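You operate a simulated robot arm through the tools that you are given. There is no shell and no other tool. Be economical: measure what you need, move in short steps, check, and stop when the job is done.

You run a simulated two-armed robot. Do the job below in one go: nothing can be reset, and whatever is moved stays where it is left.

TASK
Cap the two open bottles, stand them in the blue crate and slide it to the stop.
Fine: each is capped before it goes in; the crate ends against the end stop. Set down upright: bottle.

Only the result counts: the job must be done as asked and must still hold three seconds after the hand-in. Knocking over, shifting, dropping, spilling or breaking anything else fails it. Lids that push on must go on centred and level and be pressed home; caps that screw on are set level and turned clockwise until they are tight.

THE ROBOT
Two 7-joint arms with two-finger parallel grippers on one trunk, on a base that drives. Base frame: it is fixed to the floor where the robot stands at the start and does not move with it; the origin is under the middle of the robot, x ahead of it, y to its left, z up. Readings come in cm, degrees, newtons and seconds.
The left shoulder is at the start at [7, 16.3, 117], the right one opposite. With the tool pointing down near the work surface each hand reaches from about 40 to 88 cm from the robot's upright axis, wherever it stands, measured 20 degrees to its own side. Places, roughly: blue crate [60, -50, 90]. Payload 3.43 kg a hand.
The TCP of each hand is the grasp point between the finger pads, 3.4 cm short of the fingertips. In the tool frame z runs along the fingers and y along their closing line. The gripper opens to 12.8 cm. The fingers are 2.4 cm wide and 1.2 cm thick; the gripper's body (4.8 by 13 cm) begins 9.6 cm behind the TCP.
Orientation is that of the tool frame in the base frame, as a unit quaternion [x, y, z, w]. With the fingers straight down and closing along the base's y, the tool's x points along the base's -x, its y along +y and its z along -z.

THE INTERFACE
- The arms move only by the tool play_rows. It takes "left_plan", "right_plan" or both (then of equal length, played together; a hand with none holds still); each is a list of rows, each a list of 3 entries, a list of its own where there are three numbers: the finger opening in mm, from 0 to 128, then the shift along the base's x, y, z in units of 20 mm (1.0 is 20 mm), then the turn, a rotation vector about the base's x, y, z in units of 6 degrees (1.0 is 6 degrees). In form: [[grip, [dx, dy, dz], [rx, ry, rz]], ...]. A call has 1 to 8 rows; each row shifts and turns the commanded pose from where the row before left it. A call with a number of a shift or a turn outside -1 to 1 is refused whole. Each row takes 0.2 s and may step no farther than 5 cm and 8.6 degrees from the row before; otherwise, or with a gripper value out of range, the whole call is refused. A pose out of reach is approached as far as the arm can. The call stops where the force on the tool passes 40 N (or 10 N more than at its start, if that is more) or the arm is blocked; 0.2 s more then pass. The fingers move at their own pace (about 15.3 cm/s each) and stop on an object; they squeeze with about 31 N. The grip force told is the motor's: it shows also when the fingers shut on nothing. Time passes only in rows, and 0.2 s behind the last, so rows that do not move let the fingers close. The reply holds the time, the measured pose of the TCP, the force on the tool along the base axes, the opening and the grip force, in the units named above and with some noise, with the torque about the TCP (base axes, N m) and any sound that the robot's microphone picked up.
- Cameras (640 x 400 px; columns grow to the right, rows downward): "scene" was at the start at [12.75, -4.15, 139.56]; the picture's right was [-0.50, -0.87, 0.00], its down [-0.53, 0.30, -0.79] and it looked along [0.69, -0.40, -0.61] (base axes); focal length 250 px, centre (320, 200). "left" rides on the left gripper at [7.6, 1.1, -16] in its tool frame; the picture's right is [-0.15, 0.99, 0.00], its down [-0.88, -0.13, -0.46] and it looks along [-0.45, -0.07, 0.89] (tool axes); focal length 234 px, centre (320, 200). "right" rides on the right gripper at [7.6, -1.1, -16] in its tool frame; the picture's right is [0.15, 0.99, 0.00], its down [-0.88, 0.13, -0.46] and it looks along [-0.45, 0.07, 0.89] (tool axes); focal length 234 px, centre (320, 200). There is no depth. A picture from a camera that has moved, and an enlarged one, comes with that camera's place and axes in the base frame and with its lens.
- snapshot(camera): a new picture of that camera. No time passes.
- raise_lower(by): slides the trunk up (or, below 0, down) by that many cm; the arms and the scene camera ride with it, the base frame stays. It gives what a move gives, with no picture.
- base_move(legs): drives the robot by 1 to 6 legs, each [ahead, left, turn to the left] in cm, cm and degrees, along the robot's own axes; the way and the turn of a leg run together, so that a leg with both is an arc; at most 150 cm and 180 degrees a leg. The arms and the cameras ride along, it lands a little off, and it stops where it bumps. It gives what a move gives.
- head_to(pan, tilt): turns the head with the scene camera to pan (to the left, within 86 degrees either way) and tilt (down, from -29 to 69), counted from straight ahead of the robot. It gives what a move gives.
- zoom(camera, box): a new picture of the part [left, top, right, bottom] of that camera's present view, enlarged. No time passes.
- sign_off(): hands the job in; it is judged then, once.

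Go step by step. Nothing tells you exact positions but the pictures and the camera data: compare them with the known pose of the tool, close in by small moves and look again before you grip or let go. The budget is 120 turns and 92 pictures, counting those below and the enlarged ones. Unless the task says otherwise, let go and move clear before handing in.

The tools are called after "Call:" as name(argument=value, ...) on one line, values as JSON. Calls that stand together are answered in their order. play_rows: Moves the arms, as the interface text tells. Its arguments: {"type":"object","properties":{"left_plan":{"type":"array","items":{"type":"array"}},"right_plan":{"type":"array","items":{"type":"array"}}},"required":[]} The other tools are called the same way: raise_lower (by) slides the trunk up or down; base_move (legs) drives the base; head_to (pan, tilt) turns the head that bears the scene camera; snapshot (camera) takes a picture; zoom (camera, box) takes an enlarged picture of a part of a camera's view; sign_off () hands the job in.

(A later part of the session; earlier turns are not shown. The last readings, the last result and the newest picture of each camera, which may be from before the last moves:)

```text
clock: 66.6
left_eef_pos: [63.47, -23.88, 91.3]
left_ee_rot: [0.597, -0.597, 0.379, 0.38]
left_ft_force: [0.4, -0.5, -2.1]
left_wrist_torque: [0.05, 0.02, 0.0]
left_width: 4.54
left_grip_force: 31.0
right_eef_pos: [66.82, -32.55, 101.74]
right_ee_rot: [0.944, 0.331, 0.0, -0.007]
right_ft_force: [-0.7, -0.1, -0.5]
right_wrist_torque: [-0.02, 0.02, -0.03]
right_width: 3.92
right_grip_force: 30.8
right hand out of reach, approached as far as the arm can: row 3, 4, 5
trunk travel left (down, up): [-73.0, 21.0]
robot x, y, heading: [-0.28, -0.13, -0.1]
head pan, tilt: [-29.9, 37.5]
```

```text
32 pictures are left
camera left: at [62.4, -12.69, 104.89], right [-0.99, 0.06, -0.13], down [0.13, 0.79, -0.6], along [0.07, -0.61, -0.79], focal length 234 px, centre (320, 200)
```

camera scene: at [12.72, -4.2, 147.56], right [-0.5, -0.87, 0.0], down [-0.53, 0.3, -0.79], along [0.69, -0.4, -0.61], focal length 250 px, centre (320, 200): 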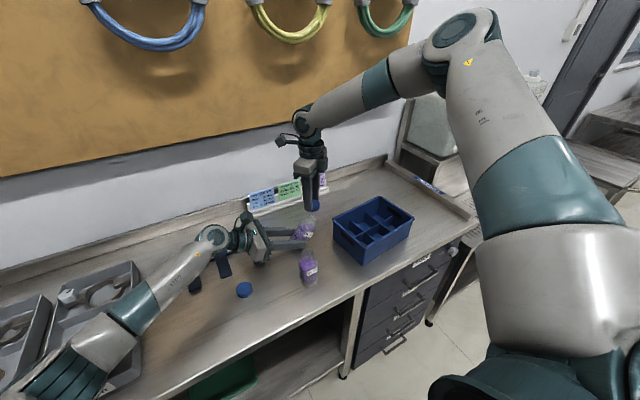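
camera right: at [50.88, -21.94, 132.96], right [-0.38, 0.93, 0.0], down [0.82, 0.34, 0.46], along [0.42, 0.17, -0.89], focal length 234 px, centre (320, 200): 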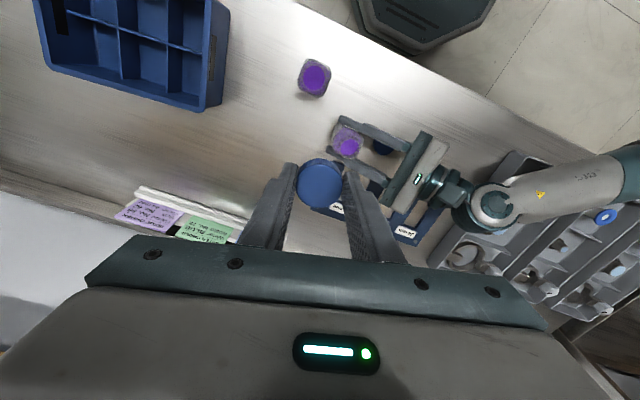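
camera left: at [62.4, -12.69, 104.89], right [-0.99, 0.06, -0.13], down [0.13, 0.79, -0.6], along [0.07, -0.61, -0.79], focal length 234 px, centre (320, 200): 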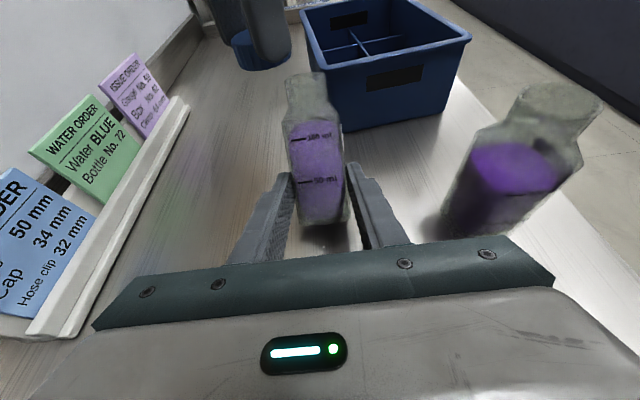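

Call:
zoom(camera="scene", box=[240, 180, 360, 290])

Call:
zoom(camera="left", box=[220, 50, 420, 250])

```text
3.64 times, centred on (300, 235) of scene
camera zoom: at [12.72, -4.2, 147.56], right [-0.5, -0.87, 0.0], down [-0.53, 0.3, -0.79], along [0.69, -0.4, -0.61], focal length 908 px, centre (393, 73)
```

zoom: 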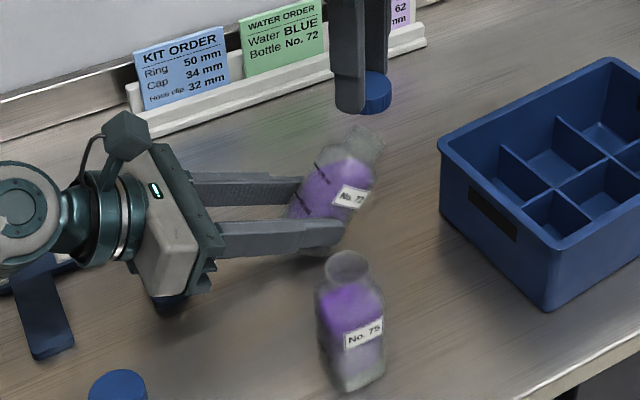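

```text
2.00 times, centred on (320, 150) of left
camera zoom: at [62.4, -12.69, 104.89], right [-0.99, 0.06, -0.13], down [0.13, 0.79, -0.6], along [0.07, -0.61, -0.79], focal length 468 px, centre (320, 300)
```

zoom: 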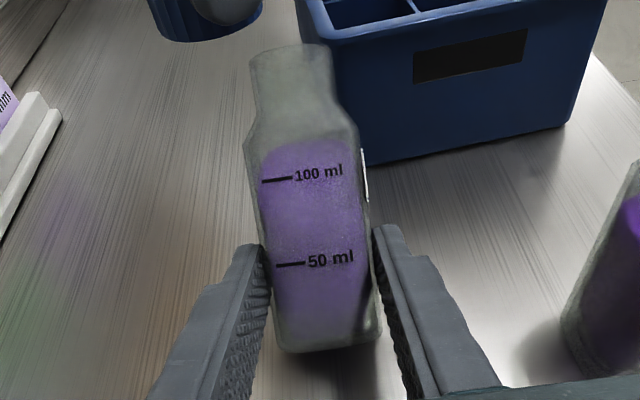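

Call:
play_rows(left_plan=[[40, [0, 0, 1], [0, 0, 0]], [40, [0, 0, 1], [0, 0, 0]], [40, [0, 0, 1], [0, 0, 0]], [40, [0, 0, 1], [0, 0, 0]], [40, [0, 0, 0], [-1, 0, 0]], [40, [0, 0, 0], [-1, 0, 0]], [40, [0, 0, 0], [-1, 0, 0]], [40, [0, 0, 0], [-1, 0, 0]]], right_plan=[[30, [0, -0.5, 1], [0, 0, 1]], [30, [0, -0.5, 1], [0, 0, 1]], [30, [-0.3, -0.5, 1], [0, 0, 1]], [30, [-0.3, -0.5, 1], [0, 0, 1]], [30, [-0.3, 0, 1], [0, 0, 1]], [30, [-0.3, 0, 0], [0, 0, 1]], [30, [-0.3, 0, 0], [0, 0, 1]], [30, [-0.3, 0, 0], [0, 0, 1]]])

Call:
play_rows(right_plan=[[30, [0, 0, 0], [0, 0, 1]], [30, [0, 0, 0], [0, 0, 1]], [30, [0, 0, 0], [0, 0, 1]], [30, [0, 0, 0], [0, 0, 1]], [30, [0, 0, 0], [0, 0, 1]], [30, [0, 0, 0], [0, 0, 1]], [30, [0, 0, 0], [0, 0, 1]], [30, [0, 0, 0], [0, 0, 1]]])

Call:
snapshot(camera="scene")

Call:
zoom(camera="right", box=[200, 50, 520, 250])

```text
clock: 68.4
left_eef_pos: [63.73, -23.91, 99.39]
left_ee_rot: [-0.504, 0.504, -0.496, -0.497]
left_ft_force: [-0.7, 0.8, -1.2]
left_wrist_torque: [0.07, 0.0, 0.02]
left_width: 4.5
left_grip_force: 31.2
right_eef_pos: [63.08, -36.42, 111.79]
right_ee_rot: [0.73, 0.684, 0.0, 0.0]
right_ft_force: [-0.6, 0.6, 0.1]
right_wrist_torque: [-0.01, 0.02, 0.03]
right_width: 3.91
right_grip_force: 31.4
trunk travel left (down, up): [-73.0, 21.0]
robot x, y, heading: [0.1, -0.04, -0.2]
head pan, tilt: [-29.9, 37.5]
```

```text
clock: 70.2
left_eef_pos: [63.52, -23.92, 99.34]
left_ee_rot: [0.505, -0.504, 0.495, 0.496]
left_ft_force: [-0.4, 0.1, -0.9]
left_wrist_torque: [0.05, -0.01, -0.01]
left_width: 4.52
left_grip_force: 31.2
right_eef_pos: [63.09, -36.28, 111.78]
right_ee_rot: [0.387, 0.922, 0.0, 0.0]
right_ft_force: [0.5, 0.2, 0.4]
right_wrist_torque: [0.03, 0.01, -0.01]
right_width: 3.91
right_grip_force: 31.3
trunk travel left (down, up): [-73.0, 21.0]
robot x, y, heading: [0.24, 0.05, -0.1]
head pan, tilt: [-29.9, 37.5]
```

```text
29 pictures are left
camera scene: at [12.78, -4.17, 147.56], right [-0.5, -0.87, 0.0], down [-0.53, 0.3, -0.79], along [0.69, -0.4, -0.61], focal length 250 px, centre (320, 200)
```

scene: 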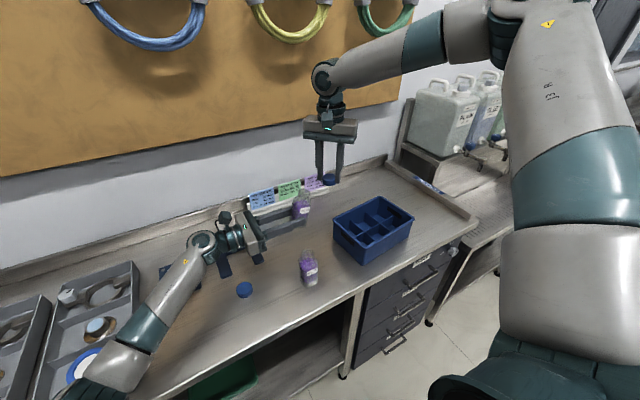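

```text
2.00 times, centred on (360, 150) of right
camera zoom: at [57.02, -31.68, 127.72], right [0.6, 0.8, 0.0], down [0.71, -0.54, 0.46], along [0.36, -0.28, -0.89], focal length 468 px, centre (240, 300)
```

zoom: 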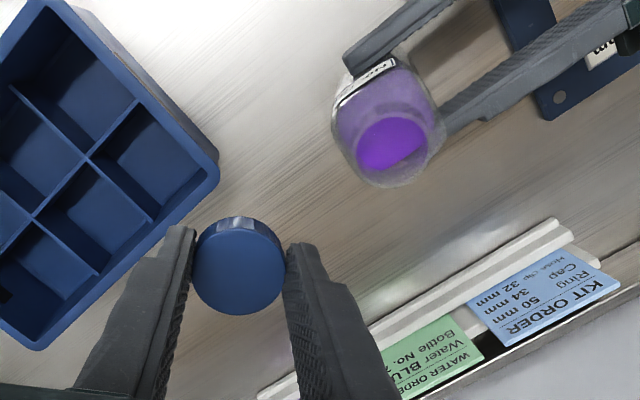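

Call:
zoom(camera="scene", box=[270, 180, 340, 240])

```text
6.67 times, centred on (305, 210) of scene
camera zoom: at [12.78, -4.17, 147.56], right [-0.5, -0.87, 0.0], down [-0.53, 0.3, -0.79], along [0.69, -0.4, -0.61], focal length 1664 px, centre (420, 133)
```

zoom: 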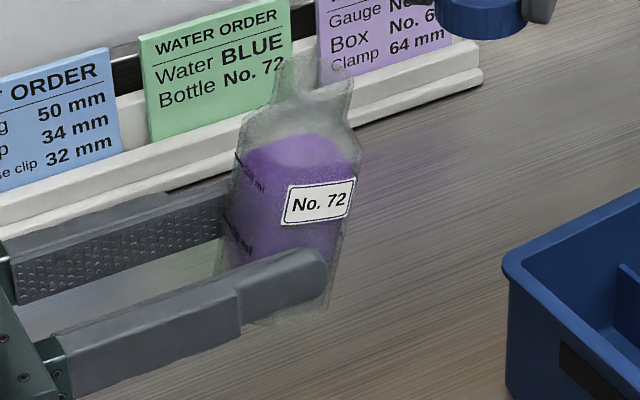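

Call:
play_rows(left_plan=[[40, [0, 0, -1], [0, 0, 0]], [40, [0, 0, -1], [0, 0, 0]], [40, [0, 0, -0.9], [0.6, 0, 0]], [40, [0, 0, -0.5], [0.6, 0, 0]], [40, [0, 0, 0], [0, 0, 0]]])

Call:
play_rows(left_plan=[[40, [0, 0, -0.2], [0, 0, 0]], [40, [0, 0, -0.2], [0, 0, 0]], [40, [0, 0, -0.2], [0, 0, 0]], [40, [0, 0, 0], [0, 0, 0]]])

```text
clock: 71.4
left_eef_pos: [63.59, -23.84, 92.63]
left_ee_rot: [0.535, -0.535, 0.462, 0.463]
left_ft_force: [0.2, 0.4, -2.2]
left_wrist_torque: [0.05, 0.03, 0.02]
left_width: 4.51
left_grip_force: 31.2
right_eef_pos: [63.14, -36.28, 111.66]
right_ee_rot: [0.389, 0.921, 0.0, 0.0]
right_ft_force: [0.4, 0.1, 0.3]
right_wrist_torque: [-0.03, 0.02, 0.0]
right_width: 3.9
right_grip_force: 31.2
trunk travel left (down, up): [-73.0, 21.0]
robot x, y, heading: [-0.01, -0.15, -0.0]
head pan, tilt: [-29.9, 37.5]
```

```text
clock: 72.4
left_eef_pos: [63.58, -23.89, 91.54]
left_ee_rot: [0.535, -0.533, 0.464, 0.463]
left_ft_force: [0.2, 0.7, -1.1]
left_wrist_torque: [0.06, 0.03, 0.01]
left_width: 4.52
left_grip_force: 31.2
right_eef_pos: [62.97, -36.36, 111.88]
right_ee_rot: [0.389, 0.921, -0.001, 0.0]
right_ft_force: [1.3, 0.8, 0.1]
right_wrist_torque: [0.01, -0.01, -0.01]
right_width: 3.91
right_grip_force: 30.7
trunk travel left (down, up): [-73.0, 21.0]
robot x, y, heading: [0.45, 0.01, 0.1]
head pan, tilt: [-29.9, 37.5]
```

Call:
play_rows(left_plan=[[40, [0, 0, -0.2], [0, 0, 0]], [40, [0, 0, -0.2], [0, 0, 0]], [40, [0, 0, -0.2], [0, 0, 0]], [40, [0, 0, 0], [0, 0, 0]]])

Call:
zoom(camera="scene", box=[260, 190, 350, 270])

```text
clock: 73.4
left_eef_pos: [63.39, -24.15, 90.44]
left_ee_rot: [0.535, -0.535, 0.463, 0.461]
left_ft_force: [0.6, 0.4, -1.3]
left_wrist_torque: [0.07, 0.04, -0.01]
left_width: 4.49
left_grip_force: 31.0
right_eef_pos: [62.95, -36.65, 111.85]
right_ee_rot: [0.389, 0.921, 0.0, 0.001]
right_ft_force: [-0.4, 1.1, -0.5]
right_wrist_torque: [0.01, 0.01, -0.01]
right_width: 3.91
right_grip_force: 31.3
trunk travel left (down, up): [-73.0, 21.0]
robot x, y, heading: [0.17, 0.36, -0.1]
head pan, tilt: [-29.9, 37.5]
```

```text
5.00 times, centred on (305, 230) of scene
camera zoom: at [12.54, -4.46, 147.59], right [-0.5, -0.87, 0.0], down [-0.53, 0.31, -0.79], along [0.69, -0.39, -0.61], focal length 1248 px, centre (395, 50)
```

zoom: 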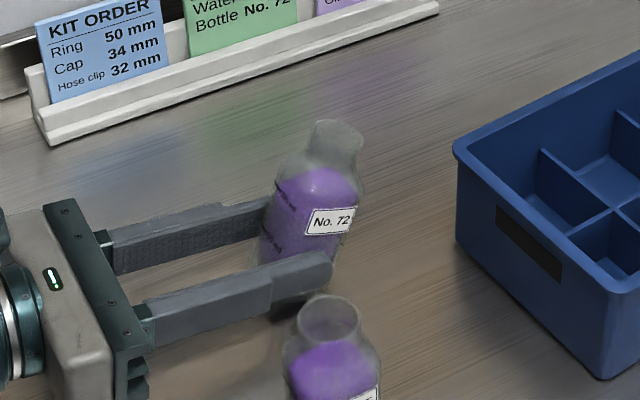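

Call:
raise_lower(by=10)

Call:
play_rows(left_plan=[[40, [0, 0, -1], [0, 0, 0]], [40, [0, 0, -1], [0, 0, 0]], [40, [0, 0, -1], [0, 0, 0]], [40, [0, 0, -1], [0, 0, 0]], [40, [0, 0, -0.6], [0, 0, 0]], [40, [0, 0, -0.3], [0, 0, 0]], [40, [0, 0, 0], [0, 0, 0]]])

Call:
play_rows(left_plan=[[40, [0, 0, -0.1], [0, 0, 0]], [40, [0, 0, -0.1], [0, 0, 0]], [40, [0, 0, -0.1], [0, 0, 0]], [40, [0, 0, 0], [0, 0, 0]]])

```text
clock: 74.7
left_eef_pos: [63.68, -23.93, 100.32]
left_ee_rot: [0.535, -0.534, 0.462, 0.463]
left_ft_force: [0.7, -1.1, -1.1]
left_wrist_torque: [0.05, 0.01, 0.01]
left_width: 4.51
left_grip_force: 31.7
right_eef_pos: [63.2, -36.36, 121.75]
right_ee_rot: [0.39, 0.921, 0.0, -0.001]
right_ft_force: [-0.8, 0.9, -0.1]
right_wrist_torque: [-0.02, 0.0, -0.04]
right_width: 3.94
right_grip_force: 31.2
trunk travel left (down, up): [-83.0, 11.0]
robot x, y, heading: [-0.11, -0.21, -0.1]
head pan, tilt: [-29.9, 37.5]
```

```text
clock: 76.3
left_eef_pos: [63.62, -24.09, 90.46]
left_ee_rot: [0.534, -0.534, 0.463, 0.464]
left_ft_force: [0.8, 0.0, -2.1]
left_wrist_torque: [0.03, -0.02, 0.01]
left_width: 4.5
left_grip_force: 30.9
right_eef_pos: [63.13, -36.24, 121.77]
right_ee_rot: [0.389, 0.921, 0.0, 0.0]
right_ft_force: [0.4, -0.8, 1.1]
right_wrist_torque: [0.0, 0.01, 0.0]
right_width: 3.93
right_grip_force: 30.9
trunk travel left (down, up): [-83.0, 11.0]
robot x, y, heading: [-0.35, 0.01, 0.0]
head pan, tilt: [-29.9, 37.5]
```

```text
clock: 77.3
left_eef_pos: [63.57, -24.0, 90.24]
left_ee_rot: [-0.534, 0.534, -0.464, -0.463]
left_ft_force: [2.6, -0.8, 16.4]
left_wrist_torque: [-0.57, -0.19, 0.09]
left_width: 4.53
left_grip_force: 31.0
right_eef_pos: [62.96, -36.24, 121.87]
right_ee_rot: [0.389, 0.921, 0.0, 0.001]
right_ft_force: [-0.9, 0.3, -0.4]
right_wrist_torque: [-0.03, 0.0, 0.0]
right_width: 3.93
right_grip_force: 30.9
trunk travel left (down, up): [-83.0, 11.0]
robot x, y, heading: [0.47, -0.4, -0.2]
head pan, tilt: [-29.9, 37.5]
```

Call:
play_rows(left_plan=[[40, [0, 0, -0.1], [0, 0, 0]], [40, [0, 0, -0.1], [0, 0, 0]], [40, [0, 0, 0], [0, 0, 0]]])

Call:
zoom(camera="scene", box=[260, 200, 350, 280])

```text
clock: 78.1
left_eef_pos: [63.53, -23.97, 90.07]
left_ee_rot: [-0.532, 0.535, -0.464, -0.463]
left_ft_force: [9.1, -0.8, 36.1]
left_wrist_torque: [1.57, -0.22, -0.57]
left_width: 4.52
left_grip_force: 31.0
right_eef_pos: [62.77, -36.25, 122.0]
right_ee_rot: [0.389, 0.921, 0.0, 0.001]
right_ft_force: [1.1, -0.2, -0.3]
right_wrist_torque: [0.0, 0.01, 0.06]
right_width: 3.94
right_grip_force: 30.5
trunk travel left (down, up): [-83.0, 11.0]
robot x, y, heading: [0.03, -0.14, 0.2]
head pan, tilt: [-29.9, 37.5]
```

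```text
5.00 times, centred on (305, 240) of scene
camera zoom: at [12.44, -4.02, 157.62], right [-0.5, -0.87, 0.0], down [-0.53, 0.3, -0.8], along [0.69, -0.4, -0.61], focal length 1248 px, centre (395, 0)
```

zoom: 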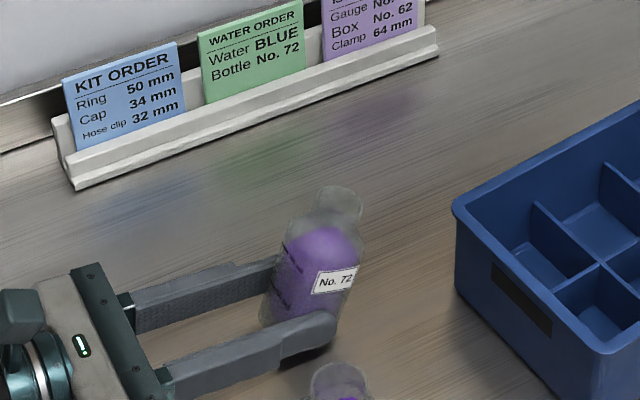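

Call:
play_rows(left_plan=[[40, [0, 0, -0.0], [0, 0, 0]], [40, [0, 0, 0.15], [0, 0, 0]], [40, [0, 0, 0.05], [0, 0, 0]], [40, [0, 0, 0], [0, 0, 0]]])

```text
clock: 79.1
left_eef_pos: [63.47, -23.78, 89.94]
left_ee_rot: [0.534, -0.534, 0.463, 0.463]
left_ft_force: [4.9, -3.1, 20.0]
left_wrist_torque: [-0.82, -0.13, 0.18]
left_width: 4.52
left_grip_force: 31.0
right_eef_pos: [62.93, -36.34, 121.78]
right_ee_rot: [0.389, 0.921, -0.001, 0.001]
right_ft_force: [0.3, -0.2, -0.9]
right_wrist_torque: [-0.02, 0.01, -0.01]
right_width: 3.94
right_grip_force: 31.0
trunk travel left (down, up): [-83.0, 11.0]
robot x, y, heading: [0.01, 0.42, 0.5]
head pan, tilt: [-29.9, 37.5]
```

Call:
play_rows(left_plan=[[40, [0, 0, 0.08], [0, 0, 0]], [46, [0, 0, 0], [0, 0, 0]], [48, [0, 0, 0], [0, 0, 0]], [52, [0, 0, 0], [0, 0, 0]], [52, [0, 0, 0], [0, 0, 0]]])

Call:
zoom(camera="scene", box=[260, 200, 350, 280])

```text
clock: 80.3
left_eef_pos: [63.62, -23.74, 89.97]
left_ee_rot: [0.535, -0.535, 0.462, 0.463]
left_ft_force: [0.1, 0.8, 0.4]
left_wrist_torque: [-0.02, -0.05, -0.03]
left_width: 5.19
left_grip_force: 0.1
right_eef_pos: [63.07, -36.28, 121.75]
right_ee_rot: [0.388, 0.922, 0.0, -0.001]
right_ft_force: [1.0, 0.8, -0.7]
right_wrist_torque: [0.02, 0.0, 0.03]
right_width: 3.95
right_grip_force: 31.2
trunk travel left (down, up): [-83.0, 11.0]
robot x, y, heading: [0.09, -0.11, -0.1]
head pan, tilt: [-29.9, 37.5]
```

```text
5.00 times, centred on (305, 240) of scene
camera zoom: at [12.79, -4.15, 157.55], right [-0.5, -0.87, 0.0], down [-0.53, 0.3, -0.79], along [0.69, -0.4, -0.61], focal length 1248 px, centre (395, 0)
```

zoom: 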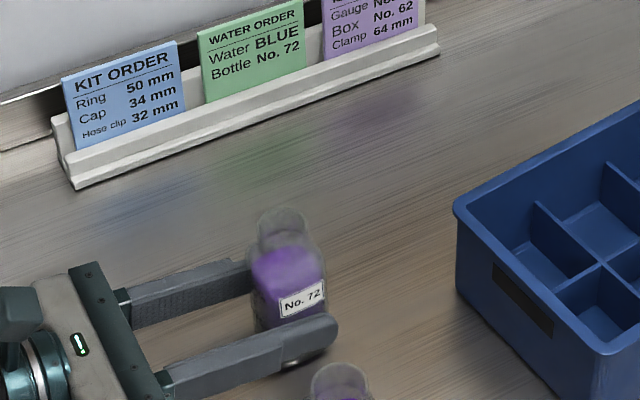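

Call:
play_rows(left_plan=[[75, [0, 0, 0.3], [0, 0, 0]], [75, [0, 0, 0.3], [0.7, 0, 0]], [75, [0, -0.2, 0.2], [0.7, 0, 0]], [75, [0, -0.35, 0.1], [0.7, 0, 0]], [75, [0, 0, 0], [0, 0, 0]], [44, [0, 0, 0], [0, 0, 0]], [40, [0, 0, 0], [0, 0, 0]], [40, [0, 0, 0], [0, 0, 0]]])

Call:
zoom(camera="left", box=[220, 50, 420, 250])

```text
clock: 82.1
left_eef_pos: [63.63, -24.92, 91.81]
left_ee_rot: [0.583, -0.581, 0.402, 0.401]
left_ft_force: [0.0, 0.4, -0.3]
left_wrist_torque: [0.0, -0.06, 0.01]
left_width: 4.51
left_grip_force: 30.9
right_eef_pos: [63.02, -36.3, 121.84]
right_ee_rot: [0.389, 0.921, -0.001, 0.0]
right_ft_force: [-0.5, -0.2, 0.0]
right_wrist_torque: [0.02, -0.01, -0.02]
right_width: 3.93
right_grip_force: 30.8
trunk travel left (down, up): [-83.0, 11.0]
robot x, y, heading: [0.04, -0.01, -0.1]
head pan, tilt: [-29.9, 37.5]
```

```text
2.00 times, centred on (320, 150) of left
camera zoom: at [62.46, -12.79, 104.52], right [-0.99, 0.05, -0.14], down [0.13, 0.74, -0.66], along [0.07, -0.67, -0.74], focal length 468 px, centre (320, 300)
```

zoom: 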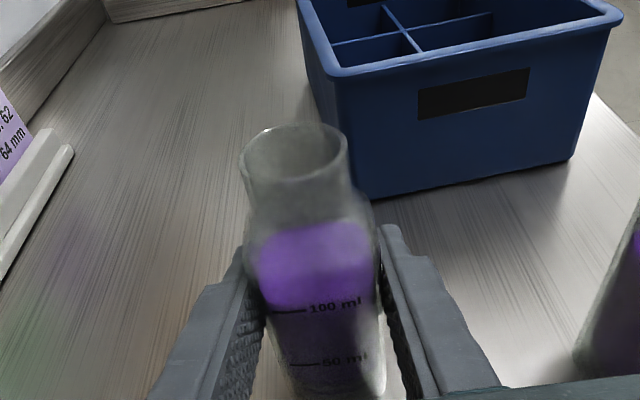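

Call:
play_rows(left_plan=[[40, [0, 0, 1], [0, 0, 0]], [40, [0, 0, 1], [0, 0, 0]], [40, [0, -0.4, 1], [0, 0, 0]], [40, [0, -0.4, 1], [0, 0, 0]], [40, [0, -0.4, 1], [0, 0, 0]], [40, [0, 0, 0.6], [0, 0, 0]]])

Call:
raise_lower(by=-10)

Call:
play_rows(left_plan=[[40, [0, 0, -0.4], [0, 0, 0]], [40, [0, 0, -0.15], [0, 0, 0]], [40, [0, 0, 0], [0, 0, 0]]])

```text
clock: 83.5
left_eef_pos: [63.55, -27.41, 102.99]
left_ee_rot: [0.582, -0.582, 0.401, 0.402]
left_ft_force: [0.3, 0.5, -1.0]
left_wrist_torque: [0.01, -0.02, 0.01]
left_width: 4.54
left_grip_force: 30.7
right_eef_pos: [62.98, -36.44, 121.74]
right_ee_rot: [0.389, 0.921, 0.0, 0.0]
right_ft_force: [0.1, 0.3, 0.2]
right_wrist_torque: [0.01, 0.01, -0.03]
right_width: 3.93
right_grip_force: 31.6
trunk travel left (down, up): [-83.0, 11.0]
robot x, y, heading: [0.12, 0.17, 0.0]
head pan, tilt: [-29.9, 37.5]
```

```text
clock: 84.9
left_eef_pos: [63.46, -27.42, 93.09]
left_ee_rot: [0.582, -0.582, 0.401, 0.402]
left_ft_force: [-0.9, -0.2, -2.6]
left_wrist_torque: [0.0, 0.01, 0.01]
left_width: 4.51
left_grip_force: 30.9
right_eef_pos: [63.09, -36.27, 111.89]
right_ee_rot: [0.39, 0.921, 0.0, 0.0]
right_ft_force: [0.1, 0.0, 0.9]
right_wrist_torque: [-0.01, 0.01, 0.01]
right_width: 3.91
right_grip_force: 31.0
trunk travel left (down, up): [-73.0, 21.0]
robot x, y, heading: [-0.15, 0.34, 0.1]
head pan, tilt: [-29.9, 37.5]
```

```text
clock: 85.7
left_eef_pos: [63.59, -27.53, 91.76]
left_ee_rot: [0.583, -0.581, 0.402, 0.401]
left_ft_force: [0.2, -0.5, -1.4]
left_wrist_torque: [0.02, 0.01, 0.01]
left_width: 4.53
left_grip_force: 31.0
right_eef_pos: [63.17, -36.29, 111.77]
right_ee_rot: [0.389, 0.921, 0.0, 0.0]
right_ft_force: [-0.4, 0.9, -0.4]
right_wrist_torque: [0.03, 0.0, -0.03]
right_width: 3.9
right_grip_force: 30.3
trunk travel left (down, up): [-73.0, 21.0]
robot x, y, heading: [-0.23, 0.04, -0.1]
head pan, tilt: [-29.9, 37.5]
```

Call:
play_rows(left_plan=[[40, [0, 0, -0.04], [0, 0, 0]], [40, [0, 0, 0], [0, 0, 0]], [40, [0, 0, 0], [0, 0, 0]], [40, [0, 0, 0], [0, 0, 0]], [40, [0, 0, 0], [0, 0, 0]], [40, [0, 0, 0], [0, 0, 0]], [40, [0, 0, 0], [0, 0, 0]], [40, [0, 0, 0], [0, 0, 0]]], right_plan=[[30, [0, 0.3, 0], [0, 0, 1]], [30, [0, 0.3, 0], [0, 0, 1]], [30, [0, 0.3, 0], [0, 0, 1]], [30, [0, 0.3, 0], [0, 0, 1]], [30, [0, 0.3, 0], [0, 0, 1]], [30, [0, 0.3, 0], [0, 0, 1]], [30, [0, 0.3, 0], [0, 0, 1]], [30, [0, 0.3, 0], [0, 0, 1]]])

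Call:
play_rows(right_plan=[[30, [0, 0, 0], [0, 0, 1]], [30, [0, 0, 0], [0, 0, 1]], [30, [0, 0, 0], [0, 0, 1]]])

Call:
zoom(camera="right", box=[250, 90, 410, 230])

```text
clock: 87.5
left_eef_pos: [63.46, -27.47, 91.85]
left_ee_rot: [0.583, -0.582, 0.401, 0.401]
left_ft_force: [-0.8, -0.1, -2.5]
left_wrist_torque: [0.02, 0.0, 0.0]
left_width: 4.49
left_grip_force: 31.4
right_eef_pos: [63.15, -31.53, 111.61]
right_ee_rot: [-0.021, 1.0, 0.001, 0.0]
right_ft_force: [0.1, 1.0, -0.4]
right_wrist_torque: [-0.01, 0.01, 0.01]
right_width: 3.92
right_grip_force: 31.3
trunk travel left (down, up): [-73.0, 21.0]
robot x, y, heading: [0.16, -0.11, -0.1]
head pan, tilt: [-29.9, 37.5]
```

```text
clock: 88.3
left_eef_pos: [63.59, -27.48, 91.83]
left_ee_rot: [-0.582, 0.582, -0.401, -0.402]
left_ft_force: [-0.5, 0.2, -1.4]
left_wrist_torque: [0.02, -0.02, 0.01]
left_width: 4.54
left_grip_force: 31.1
right_eef_pos: [63.11, -31.55, 111.69]
right_ee_rot: [-0.176, 0.984, 0.0, 0.0]
right_ft_force: [0.5, 0.8, 0.1]
right_wrist_torque: [0.02, -0.01, -0.02]
right_width: 3.91
right_grip_force: 30.7
trunk travel left (down, up): [-73.0, 21.0]
robot x, y, heading: [-0.13, 0.08, -0.0]
head pan, tilt: [-29.9, 37.5]
```

```text
2.86 times, centred on (330, 160) of right
camera zoom: at [56.43, -35.15, 127.72], right [-0.48, 0.88, 0.0], down [0.78, 0.43, 0.46], along [0.4, 0.22, -0.89], focal length 669 px, centre (291, 314)
```

zoom: 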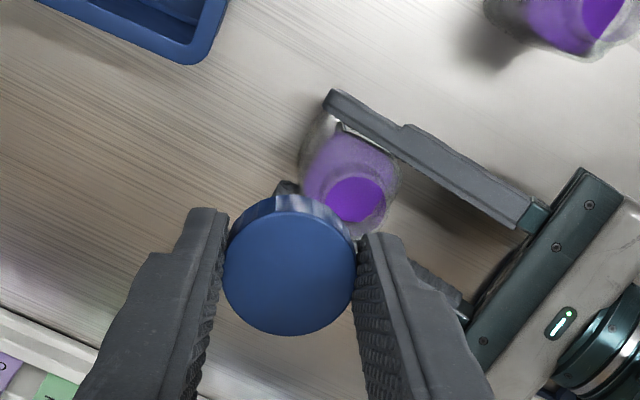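

Call:
play_rows(left_plan=[[40, [0, 0, -0.06], [0, 0, 0]], [40, [0, 0, 0], [0, 0, 0]], [40, [0, 0, 0], [0, 0, 0]], [40, [0, 0, 0], [0, 0, 0]], [40, [0, 0, 0], [0, 0, 0]], [40, [0, 0, 0], [0, 0, 0]], [40, [0, 0, 0], [0, 0, 0]]], right_plan=[[30, [0.1, 0.96, 0], [0, 0, 0]], [30, [0, 0.96, 0], [0, 0, 0]], [30, [0, 0, -1], [0, 0, 0]], [30, [0, 0, -1], [0, 0, 0]], [30, [0, 0, -1], [0, 0, 0]], [30, [0, 0, -1], [0, 0, 0]], [30, [0, 0, -0.5], [0, 0, 0]]])

Call:
zoom(camera="left", box=[220, 20, 400, 180])

Call:
zoom(camera="scene", box=[280, 190, 350, 250])

```text
clock: 89.9
left_eef_pos: [63.44, -27.39, 91.92]
left_ee_rot: [0.582, -0.582, 0.402, 0.402]
left_ft_force: [1.6, 0.0, 4.7]
left_wrist_torque: [0.02, -0.2, -0.08]
left_width: 4.5
left_grip_force: 31.1
right_eef_pos: [63.25, -27.7, 102.87]
right_ee_rot: [-0.177, 0.984, 0.0, 0.0]
right_ft_force: [-0.9, -0.7, 0.0]
right_wrist_torque: [0.02, -0.01, -0.01]
right_width: 3.91
right_grip_force: 31.0
trunk travel left (down, up): [-73.0, 21.0]
robot x, y, heading: [0.19, -0.35, -0.2]
head pan, tilt: [-29.9, 37.5]
```

```text
2.50 times, centred on (310, 100) of left
camera zoom: at [62.41, -15.22, 104.51], right [-0.99, 0.05, -0.14], down [0.13, 0.74, -0.66], along [0.07, -0.67, -0.74], focal length 585 px, centre (345, 450)
```

zoom: 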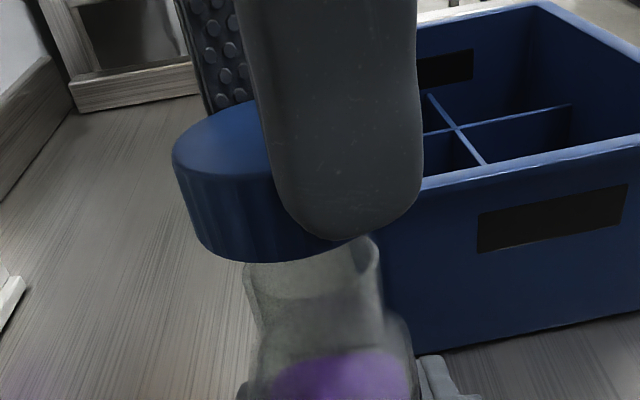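

```text
6.67 times, centred on (315, 220) of scene
camera zoom: at [12.72, -4.13, 147.57], right [-0.5, -0.87, 0.0], down [-0.53, 0.3, -0.79], along [0.69, -0.4, -0.61], focal length 1664 px, centre (353, 67)
```

zoom: 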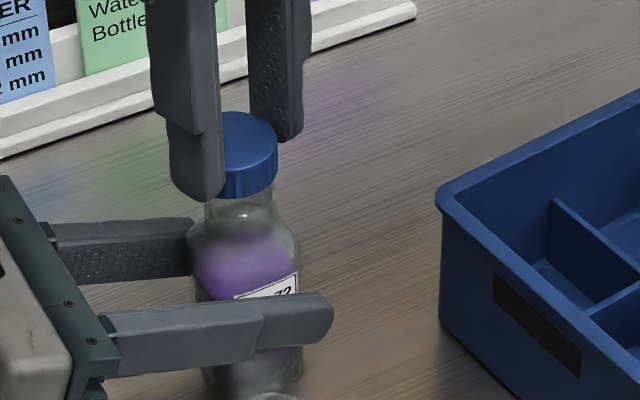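

Call:
play_rows(right_plan=[[30, [0, 0, -0.3], [0, 0, 0]], [30, [0, 0, -0.2], [0, 0, 0]], [30, [0, 0, -0.1], [0, 0, 0]], [30, [0, 0, -0.1], [0, 0, 0]], [30, [0, 0, 0], [0, 0, 0]]])

```text
clock: 91.1
left_eef_pos: [63.52, -27.46, 91.76]
left_ee_rot: [0.582, -0.582, 0.402, 0.402]
left_ft_force: [3.0, -1.5, 5.7]
left_wrist_torque: [-0.01, -0.35, -0.01]
left_width: 4.52
left_grip_force: 31.0
right_eef_pos: [63.11, -27.73, 101.38]
right_ee_rot: [-0.176, 0.984, 0.0, 0.0]
right_ft_force: [-0.8, 0.5, 2.1]
right_wrist_torque: [0.0, 0.05, -0.03]
right_width: 3.92
right_grip_force: 30.7
trunk travel left (down, up): [-73.0, 21.0]
robot x, y, heading: [0.11, 0.12, -0.1]
head pan, tilt: [-29.9, 37.5]
```

Call:
play_rows(right_plan=[[30, [0, 0, -0.1], [0, 0, 0]], [30, [0, 0, -0.1], [0, 0, 0]], [30, [0, 0, 0], [0, 0, 0]]])

```text
clock: 91.9
left_eef_pos: [63.47, -27.45, 91.83]
left_ee_rot: [0.583, -0.582, 0.402, 0.4]
left_ft_force: [12.2, -5.6, -3.2]
left_wrist_torque: [-0.06, -0.47, 0.09]
left_width: 4.52
left_grip_force: 30.6
right_eef_pos: [63.08, -27.59, 101.36]
right_ee_rot: [-0.176, 0.984, 0.0, 0.001]
right_ft_force: [-6.3, -0.2, 29.4]
right_wrist_torque: [-0.25, 0.41, -0.07]
right_width: 3.94
right_grip_force: 30.6
trunk travel left (down, up): [-73.0, 21.0]
robot x, y, heading: [-0.25, 0.32, 0.4]
head pan, tilt: [-29.9, 37.5]
```

Call:
play_rows(right_plan=[[30, [0, 0, 0.2], [0, 0, 0]], [30, [-0.1, -0.13, 0], [0, 0, 0]], [30, [0, 0, -0.15], [0, 0, 0]], [30, [0, 0, -0.05], [0, 0, 0]], [30, [0, 0, 0], [0, 0, 0]]])

```text
clock: 93.1
left_eef_pos: [63.46, -27.36, 91.84]
left_ee_rot: [-0.582, 0.583, -0.401, -0.402]
left_ft_force: [-2.0, 0.4, 4.3]
left_wrist_torque: [0.04, 0.04, -0.01]
left_width: 4.52
left_grip_force: 31.3
right_eef_pos: [63.01, -27.95, 100.93]
right_ee_rot: [-0.175, 0.984, 0.0, 0.0]
right_ft_force: [0.5, -0.1, -0.3]
right_wrist_torque: [-0.03, -0.01, 0.04]
right_width: 3.94
right_grip_force: 30.7
trunk travel left (down, up): [-73.0, 21.0]
robot x, y, heading: [-0.31, -0.15, -0.1]
head pan, tilt: [-29.9, 37.5]
```

Call:
play_rows(right_plan=[[30, [0, 0, -0.1], [0, 0, 0]], [30, [0, 0, -0.1], [0, 0, 0]], [30, [0, 0, 0], [0, 0, 0]]])

```text
clock: 93.9
left_eef_pos: [63.44, -27.26, 91.72]
left_ee_rot: [-0.582, 0.583, -0.401, -0.402]
left_ft_force: [-1.7, -1.0, 5.3]
left_wrist_torque: [-0.02, -0.02, -0.01]
left_width: 4.53
left_grip_force: 31.3
right_eef_pos: [62.96, -27.92, 100.55]
right_ee_rot: [-0.175, 0.985, 0.0, -0.001]
right_ft_force: [0.2, -0.8, -0.8]
right_wrist_torque: [0.02, -0.01, 0.01]
right_width: 3.92
right_grip_force: 30.8
trunk travel left (down, up): [-73.0, 21.0]
robot x, y, heading: [0.13, -0.16, -0.2]
head pan, tilt: [-29.9, 37.5]
```

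Call:
play_rows(right_plan=[[30, [0, 0, -0.1], [0, 0, 0]], [30, [0, 0, -0.1], [0, 0, 0]], [30, [0, 0, -0.1], [0, 0, 0]], [30, [0, 0, 0], [0, 0, 0]]])

```text
clock: 94.9
left_eef_pos: [63.48, -27.31, 91.85]
left_ee_rot: [0.582, -0.582, 0.401, 0.401]
left_ft_force: [-1.4, -1.7, 6.4]
left_wrist_torque: [-0.06, -0.13, -0.04]
left_width: 4.52
left_grip_force: 31.6
right_eef_pos: [62.96, -27.94, 99.98]
right_ee_rot: [-0.175, 0.984, -0.001, 0.0]
right_ft_force: [-0.9, 0.8, -0.3]
right_wrist_torque: [0.03, -0.04, 0.0]
right_width: 3.91
right_grip_force: 31.3
trunk travel left (down, up): [-73.0, 21.0]
robot x, y, heading: [0.03, -0.35, -0.1]
head pan, tilt: [-29.9, 37.5]
```

Call:
play_rows(right_plan=[[30, [0, 0, -0.1], [0, 0, 0]], [30, [0, 0, -0.1], [0, 0, 0]], [30, [0, 0, 0], [0, 0, 0]]])

Call:
zoom(camera="scene", box=[280, 190, 350, 250])

```text
clock: 95.7
left_eef_pos: [63.48, -27.41, 91.78]
left_ee_rot: [0.582, -0.582, 0.402, 0.4]
left_ft_force: [8.9, -7.0, -4.7]
left_wrist_torque: [-0.43, -0.27, -0.06]
left_width: 4.55
left_grip_force: 31.0
right_eef_pos: [63.06, -27.89, 99.81]
right_ee_rot: [-0.176, 0.984, 0.001, 0.003]
right_ft_force: [-3.7, 0.3, 27.9]
right_wrist_torque: [0.24, -0.1, 0.04]
right_width: 3.9
right_grip_force: 31.3
trunk travel left (down, up): [-73.0, 21.0]
robot x, y, heading: [0.14, 0.02, 0.2]
head pan, tilt: [-29.9, 37.5]
```

```text
6.67 times, centred on (315, 220) of scene
camera zoom: at [12.55, -4.14, 147.61], right [-0.5, -0.87, 0.0], down [-0.53, 0.3, -0.79], along [0.69, -0.4, -0.61], focal length 1664 px, centre (353, 67)
```

zoom: 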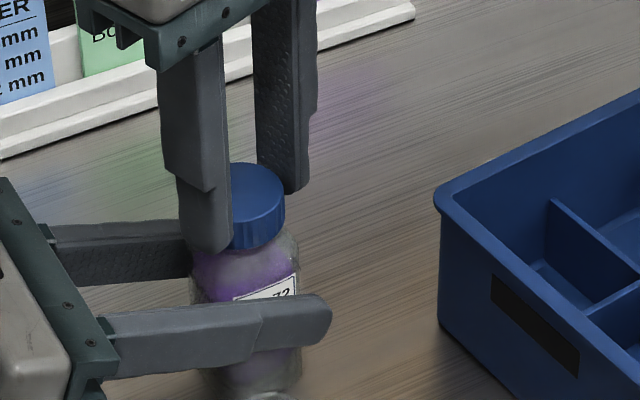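

Call:
play_rows(right_plan=[[30, [0, 0, 0.05], [0, 0, -1]], [30, [0, 0, 0], [0, 0, -1]], [30, [0, 0, 0], [0, 0, -1]], [30, [0, 0, 0], [0, 0, -1]], [30, [0, 0, 0], [0, 0, -1]], [30, [0, 0, 0], [0, 0, -1]]])

```text
clock: 97.1
left_eef_pos: [63.45, -27.23, 91.72]
left_ee_rot: [-0.582, 0.582, -0.402, -0.402]
left_ft_force: [7.8, -13.1, -8.1]
left_wrist_torque: [0.68, -0.11, 0.0]
left_width: 4.53
left_grip_force: 30.8
right_eef_pos: [62.98, -27.77, 99.87]
right_ee_rot: [0.138, 0.99, 0.001, 0.0]
right_ft_force: [-2.8, 16.0, 27.4]
right_wrist_torque: [0.47, -0.2, 0.14]
right_width: 3.93
right_grip_force: 30.8
trunk travel left (down, up): [-73.0, 21.0]
robot x, y, heading: [0.32, -0.16, -0.2]
head pan, tilt: [-29.9, 37.5]
```

Call:
play_rows(right_plan=[[30, [0, 0.1, 0.03], [0, 0, -1]], [30, [0, 0.03, 0], [0, 0, -1]], [30, [0, 0, 0], [0, 0, -1]], [30, [0, 0, 0], [0, 0, -1]], [30, [0, 0, 0], [0, 0, -1]], [30, [0, 0, 0], [0, 0, -1]]])

```text
clock: 98.5
left_eef_pos: [63.35, -27.45, 91.88]
left_ee_rot: [-0.582, 0.582, -0.401, -0.402]
left_ft_force: [-5.2, -9.5, -2.5]
left_wrist_torque: [0.68, -0.33, -0.04]
left_width: 4.52
left_grip_force: 31.1
right_eef_pos: [62.95, -27.58, 99.73]
right_ee_rot: [0.437, 0.899, 0.0, 0.0]
right_ft_force: [6.6, 13.7, 11.1]
right_wrist_torque: [0.29, -0.3, 0.14]
right_width: 3.92
right_grip_force: 30.9
trunk travel left (down, up): [-73.0, 21.0]
robot x, y, heading: [-0.12, 0.17, -0.0]
head pan, tilt: [-29.9, 37.5]
```

Call:
play_rows(right_plan=[[30, [0.06, 0.08, 0], [0, 0, -1]], [30, [0.03, 0.03, -0.01], [0, 0, -1]], [30, [0.02, 0, -0.01], [0, 0, -1]], [30, [0.02, 0, -0.01], [0, 0, -1]], [30, [0, 0, -0.01], [0, 0, -1]], [30, [0, 0, -0.01], [0, 0, -1]], [30, [0, 0, -0.01], [0, 0, -1]]])

```text
clock: 100.1
left_eef_pos: [63.41, -27.47, 91.76]
left_ee_rot: [-0.582, 0.582, -0.401, -0.402]
left_ft_force: [-6.4, -12.2, -5.8]
left_wrist_torque: [-0.01, -0.45, -0.01]
left_width: 4.52
left_grip_force: 31.5
right_eef_pos: [63.41, -27.49, 99.75]
right_ee_rot: [0.731, 0.683, 0.001, 0.001]
right_ft_force: [7.1, 7.9, 22.9]
right_wrist_torque: [0.01, -0.14, 0.07]
right_width: 3.89
right_grip_force: 31.4
trunk travel left (down, up): [-73.0, 21.0]
robot x, y, heading: [0.07, 0.28, -0.2]
head pan, tilt: [-29.9, 37.5]
```

Call:
play_rows(right_plan=[[60, [0, 0, 0], [0, 0, 0]], [60, [0, 0, 0], [0, 0, 1]], [60, [0, 0, 0], [0, 0, 1]], [60, [0, 0, 0], [0, 0, 1]], [60, [0, 0, 0], [0, 0, 1]], [60, [0, 0, 0], [0, 0, 1]], [60, [0, 0, 0], [0, 0, 1]], [60, [0, 0, 0], [0, 0, 1]]])

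Call:
zoom(camera="scene", box=[285, 200, 345, 250])

Call:
play_rows(right_plan=[[60, [0, 0, 0], [0, 0, 1]], [60, [0, 0, 0], [0, 0, 1]], [60, [0, 0, 0], [0, 0, 1]], [60, [0, 0, 0], [0, 0, 1]], [60, [0, 0, 0], [0, 0, 1]], [60, [0, 0, 0], [0, 0, 1]], [60, [0, 0, 0], [0, 0, 1]], [60, [0, 0, 0], [0, 0, 1]]])

Call:
zoom(camera="left", box=[220, 40, 400, 200])

```text
clock: 101.9
left_eef_pos: [63.57, -27.36, 91.75]
left_ee_rot: [0.582, -0.581, 0.402, 0.402]
left_ft_force: [3.0, 1.5, 7.4]
left_wrist_torque: [-0.13, -0.15, 0.09]
left_width: 4.53
left_grip_force: 31.0
right_eef_pos: [63.33, -27.44, 99.68]
right_ee_rot: [0.436, 0.9, 0.0, 0.0]
right_ft_force: [-0.1, -0.5, 0.2]
right_wrist_torque: [0.02, 0.0, 0.01]
right_width: 6.0
right_grip_force: 0.1
trunk travel left (down, up): [-73.0, 21.0]
robot x, y, heading: [-0.12, 0.14, -0.1]
head pan, tilt: [-29.9, 37.5]
```

```text
8.00 times, centred on (315, 225) of scene
camera zoom: at [12.71, -4.08, 147.57], right [-0.5, -0.87, 0.0], down [-0.53, 0.3, -0.79], along [0.69, -0.4, -0.61], focal length 1997 px, centre (360, 0)
```

zoom: 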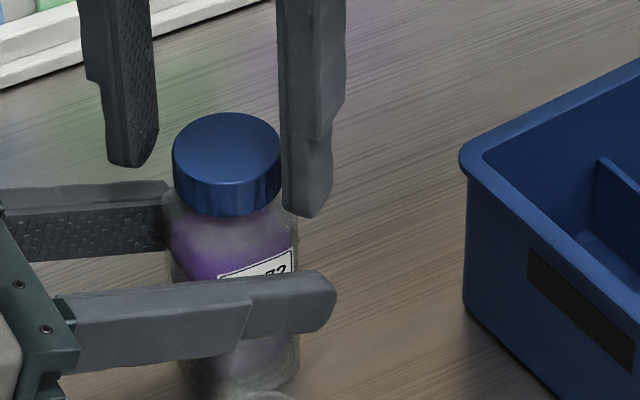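

```text
clock: 103.7
left_eef_pos: [63.45, -27.49, 91.8]
left_ee_rot: [0.583, -0.581, 0.402, 0.401]
left_ft_force: [2.4, 0.0, 8.7]
left_wrist_torque: [-0.22, -0.17, 0.07]
left_width: 4.55
left_grip_force: 30.8
right_eef_pos: [63.29, -27.34, 99.58]
right_ee_rot: [0.032, 0.999, 0.0, 0.0]
right_ft_force: [0.3, -0.5, -0.8]
right_wrist_torque: [-0.01, -0.01, -0.01]
right_width: 5.97
right_grip_force: 0.1
trunk travel left (down, up): [-73.0, 21.0]
robot x, y, heading: [0.06, 0.31, -0.1]
head pan, tilt: [-29.9, 37.5]
```

```text
2.50 times, centred on (310, 120) of left
camera zoom: at [62.39, -15.19, 104.52], right [-0.99, 0.05, -0.14], down [0.13, 0.74, -0.66], along [0.07, -0.67, -0.74], focal length 585 px, centre (345, 400)
```

zoom: 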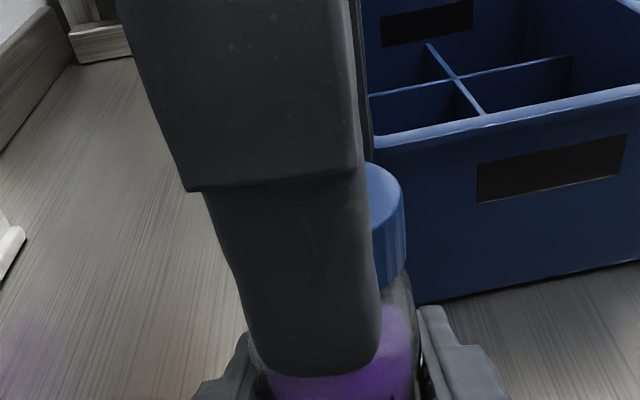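

Call:
play_rows(right_plan=[[60, [0.05, -0.1, 0], [0, 0, 1]], [60, [0, 0, 0], [0, 0, 1]], [60, [0, 0, 0], [0, 0, 1]], [30, [0, 0, 0], [0, 0, 0]], [30, [0, 0, 0], [0, 0, 0]], [30, [0, 0, 0], [0, 0, 0]]])

Call:
play_rows(right_plan=[[30, [0, 0, 0], [0, 0, -1]], [30, [0, 0, 0], [0, 0, -1]], [30, [0, 0, 0], [0, 0, -1]], [30, [0, 0, 0], [0, 0, -1]], [30, [0, 0, 0], [0, 0, -1]], [30, [0, 0, 0], [0, 0, -1]]])

```text
clock: 105.1
left_eef_pos: [63.4, -27.24, 91.87]
left_ee_rot: [0.583, -0.581, 0.403, 0.401]
left_ft_force: [1.5, 4.0, 11.1]
left_wrist_torque: [-0.51, -0.1, 0.04]
left_width: 4.52
left_grip_force: 31.0
right_eef_pos: [63.38, -27.68, 99.49]
right_ee_rot: [-0.124, 0.992, -0.001, 0.0]
right_ft_force: [0.2, -4.4, -0.8]
right_wrist_torque: [-0.15, -0.03, 0.02]
right_width: 3.97
right_grip_force: 31.1
trunk travel left (down, up): [-73.0, 21.0]
robot x, y, heading: [-0.15, 0.12, 0.1]
head pan, tilt: [-29.9, 37.5]
```

```text
clock: 106.5
left_eef_pos: [63.58, -27.45, 91.77]
left_ee_rot: [-0.582, 0.582, -0.402, -0.402]
left_ft_force: [-2.8, 6.6, 10.9]
left_wrist_torque: [-0.51, -0.19, -0.06]
left_width: 4.55
left_grip_force: 30.7
right_eef_pos: [63.45, -27.59, 99.72]
right_ee_rot: [0.19, 0.982, 0.0, 0.002]
right_ft_force: [4.7, -5.4, -0.9]
right_wrist_torque: [-0.21, -0.11, 0.08]
right_width: 3.95
right_grip_force: 31.2
trunk travel left (down, up): [-73.0, 21.0]
robot x, y, heading: [0.44, -0.02, -0.3]
head pan, tilt: [-29.9, 37.5]
```

Call:
play_rows(right_plan=[[30, [0.04, -0.05, -0.02], [0, 0, -1]], [30, [0, 0, -0.01], [0, 0, -1]], [30, [0, 0, -0.01], [0, 0, -1]], [30, [0, 0, -0.01], [0, 0, -1]], [30, [0, 0, -0.01], [0, 0, -1]], [30, [0, 0, -0.01], [0, 0, -1]]])

Call:
play_rows(right_plan=[[30, [0, 0, -0.01], [0, 0, -1]], [30, [0, 0, -0.01], [0, 0, -1]], [30, [0, 0, -0.01], [0, 0, -1]], [30, [0, 0, -0.01], [0, 0, -1]], [30, [0, 0, -0.01], [0, 0, -1]], [30, [0, 0, -0.01], [0, 0, -1]]])

```text
clock: 107.9
left_eef_pos: [63.52, -27.45, 91.79]
left_ee_rot: [0.582, -0.582, 0.402, 0.401]
left_ft_force: [3.1, -1.0, 4.9]
left_wrist_torque: [-0.26, -0.13, 0.06]
left_width: 4.52
left_grip_force: 30.9
right_eef_pos: [63.4, -27.78, 99.55]
right_ee_rot: [0.483, 0.876, 0.0, 0.001]
right_ft_force: [-0.2, 0.7, 7.9]
right_wrist_torque: [0.0, -0.05, 0.02]
right_width: 3.95
right_grip_force: 30.6
trunk travel left (down, up): [-73.0, 21.0]
robot x, y, heading: [0.35, -0.13, 0.1]
head pan, tilt: [-29.9, 37.5]
```

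```text
clock: 109.3
left_eef_pos: [63.41, -27.34, 91.8]
left_ee_rot: [0.582, -0.582, 0.401, 0.401]
left_ft_force: [7.4, -4.5, -5.5]
left_wrist_torque: [-0.59, -0.21, 0.05]
left_width: 4.52
left_grip_force: 31.0
right_eef_pos: [63.41, -27.77, 99.53]
right_ee_rot: [0.731, 0.683, 0.001, 0.001]
right_ft_force: [-2.1, -1.9, 28.4]
right_wrist_torque: [-0.05, 0.09, 0.03]
right_width: 3.96
right_grip_force: 31.2
trunk travel left (down, up): [-73.0, 21.0]
robot x, y, heading: [-0.08, -0.26, 0.0]
head pan, tilt: [-29.9, 37.5]
```

Call:
play_rows(right_plan=[[60, [0, 0, 0.05], [0, 0, 0]], [60, [0, 0, 0], [0, 0, 1]], [60, [0, 0, 0], [0, 0, 1]], [60, [0, 0, 0], [0, 0, 1]], [60, [0, 0, 0], [0, 0, 1]], [60, [0, 0, 0], [0, 0, 1]], [60, [0, 0, 0], [0, 0, 1]], [60, [0, 0, 0], [0, 0, 1]]])

Call:
play_rows(right_plan=[[60, [0, 0, 0], [0, 0, 1]], [60, [0, 0, 0], [0, 0, 1]], [60, [0, 0, 0], [0, 0, 1]], [60, [0, 0, 0], [0, 0, 1]], [60, [0, 0, 0], [0, 0, 1]], [60, [0, 0, 0], [0, 0, 1]], [60, [0, 0, 0], [0, 0, 1]], [60, [0, 0, 0], [0, 0, 1]]])

Call:
play_rows(right_plan=[[60, [0, 0, 0], [0, 0, 1]], [60, [0, 0, 0], [0, 0, 1]], [60, [0, 0, 0], [0, 0, 1]], [30, [0, 0, 0], [0, 0, 0]], [30, [0, 0, 0], [0, 0, 0]], [30, [0, 0, 0], [0, 0, 0]], [30, [0, 0, -0.05], [0, 0, 0]], [30, [0, 0, 0], [0, 0, 0]]])

Call:
play_rows(right_plan=[[30, [0, 0, -0.02], [0, 0, -1]], [30, [0, 0, 0], [0, 0, -1]], [30, [0, 0, 0], [0, 0, -1]], [30, [0, 0, 0], [0, 0, -1]], [30, [0, 0, 0], [0, 0, -1]], [30, [0, 0, 0], [0, 0, -1]]])

```text
clock: 111.1
left_eef_pos: [63.52, -27.36, 91.74]
left_ee_rot: [-0.582, 0.583, -0.401, -0.401]
left_ft_force: [-1.9, -1.5, 5.0]
left_wrist_torque: [-0.22, 0.03, -0.03]
left_width: 4.51
left_grip_force: 31.0
right_eef_pos: [63.39, -27.77, 99.5]
right_ee_rot: [0.436, 0.9, 0.0, 0.0]
right_ft_force: [0.6, 0.4, -0.8]
right_wrist_torque: [-0.02, -0.02, 0.0]
right_width: 6.02
right_grip_force: 0.0
trunk travel left (down, up): [-73.0, 21.0]
robot x, y, heading: [-0.35, -0.28, -0.2]
head pan, tilt: [-29.9, 37.5]
```

```text
clock: 112.9
left_eef_pos: [63.44, -27.41, 91.82]
left_ee_rot: [-0.582, 0.583, -0.401, -0.401]
left_ft_force: [-1.7, -1.2, 4.6]
left_wrist_torque: [-0.03, -0.08, -0.02]
left_width: 4.52
left_grip_force: 31.1
right_eef_pos: [63.48, -27.69, 99.44]
right_ee_rot: [0.031, 1.0, 0.0, 0.0]
right_ft_force: [-0.2, 0.0, -0.4]
right_wrist_torque: [0.02, 0.02, 0.01]
right_width: 5.98
right_grip_force: 0.1
trunk travel left (down, up): [-73.0, 21.0]
robot x, y, heading: [0.32, -0.12, -0.2]
head pan, tilt: [-29.9, 37.5]
```

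```text
clock: 114.7
left_eef_pos: [63.54, -27.41, 91.8]
left_ee_rot: [0.582, -0.582, 0.402, 0.401]
left_ft_force: [1.8, -1.2, 3.9]
left_wrist_torque: [-0.23, -0.15, 0.02]
left_width: 4.53
left_grip_force: 30.7
right_eef_pos: [63.46, -27.88, 99.5]
right_ee_rot: [-0.124, 0.992, 0.0, 0.001]
right_ft_force: [-0.6, -0.8, 4.1]
right_wrist_torque: [-0.09, 0.02, 0.02]
right_width: 3.93
right_grip_force: 30.6
trunk travel left (down, up): [-73.0, 21.0]
robot x, y, heading: [-0.13, 0.22, 0.0]
head pan, tilt: [-29.9, 37.5]
```

```text
clock: 116.1
left_eef_pos: [63.37, -27.36, 91.78]
left_ee_rot: [-0.582, 0.583, -0.401, -0.401]
left_ft_force: [0.7, -0.8, -1.4]
left_wrist_torque: [-0.21, -0.55, 0.0]
left_width: 4.52
left_grip_force: 30.6
right_eef_pos: [63.48, -27.65, 99.32]
right_ee_rot: [0.19, 0.982, 0.001, 0.001]
right_ft_force: [5.6, -2.4, 21.4]
right_wrist_torque: [-0.26, -0.04, 0.0]
right_width: 3.9
right_grip_force: 30.9
trunk travel left (down, up): [-73.0, 21.0]
robot x, y, heading: [0.12, -0.16, -0.1]
head pan, tilt: [-29.9, 37.5]
```

Call:
play_rows(right_plan=[[30, [0.02, -0.02, 0.04], [0, 0, -1]], [30, [0, 0, 0], [0, 0, -1]], [30, [0, 0, 0], [0, 0, -1]], [30, [0, 0, 0], [0, 0, -1]], [30, [0, 0, 0], [0, 0, -1]], [30, [0, 0, 0], [0, 0, -1]]])

Call:
play_rows(right_plan=[[30, [0, 0, 0], [0, 0, -1]], [30, [0, 0, 0], [0, 0, -1]], [30, [0, 0, 0], [0, 0, -1]], [30, [0, 0, 0], [0, 0, -1]], [30, [0, 0, 0], [0, 0, -1]], [30, [0, 0, 0], [0, 0, -1]]])

```text
clock: 117.5
left_eef_pos: [63.5, -27.42, 91.88]
left_ee_rot: [0.582, -0.582, 0.401, 0.402]
left_ft_force: [-2.0, 2.7, 1.3]
left_wrist_torque: [0.16, 0.08, -0.03]
left_width: 4.53
left_grip_force: 30.5
right_eef_pos: [63.43, -27.79, 99.42]
right_ee_rot: [0.484, 0.875, 0.0, 0.0]
right_ft_force: [1.3, -0.2, 7.1]
right_wrist_torque: [-0.05, 0.0, 0.04]
right_width: 3.92
right_grip_force: 30.8
trunk travel left (down, up): [-73.0, 21.0]
robot x, y, heading: [-0.06, -0.13, 0.1]
head pan, tilt: [-29.9, 37.5]
```

```text
clock: 118.9
left_eef_pos: [63.52, -27.36, 91.76]
left_ee_rot: [0.583, -0.581, 0.402, 0.401]
left_ft_force: [-2.2, 2.9, 0.9]
left_wrist_torque: [0.09, -0.03, 0.01]
left_width: 4.53
left_grip_force: 31.4
right_eef_pos: [63.53, -27.72, 99.51]
right_ee_rot: [0.731, 0.683, 0.0, 0.0]
right_ft_force: [1.4, -0.8, 3.6]
right_wrist_torque: [-0.01, -0.02, 0.0]
right_width: 3.93
right_grip_force: 30.9
trunk travel left (down, up): [-73.0, 21.0]
robot x, y, heading: [0.04, 0.28, -0.2]
head pan, tilt: [-29.9, 37.5]
```

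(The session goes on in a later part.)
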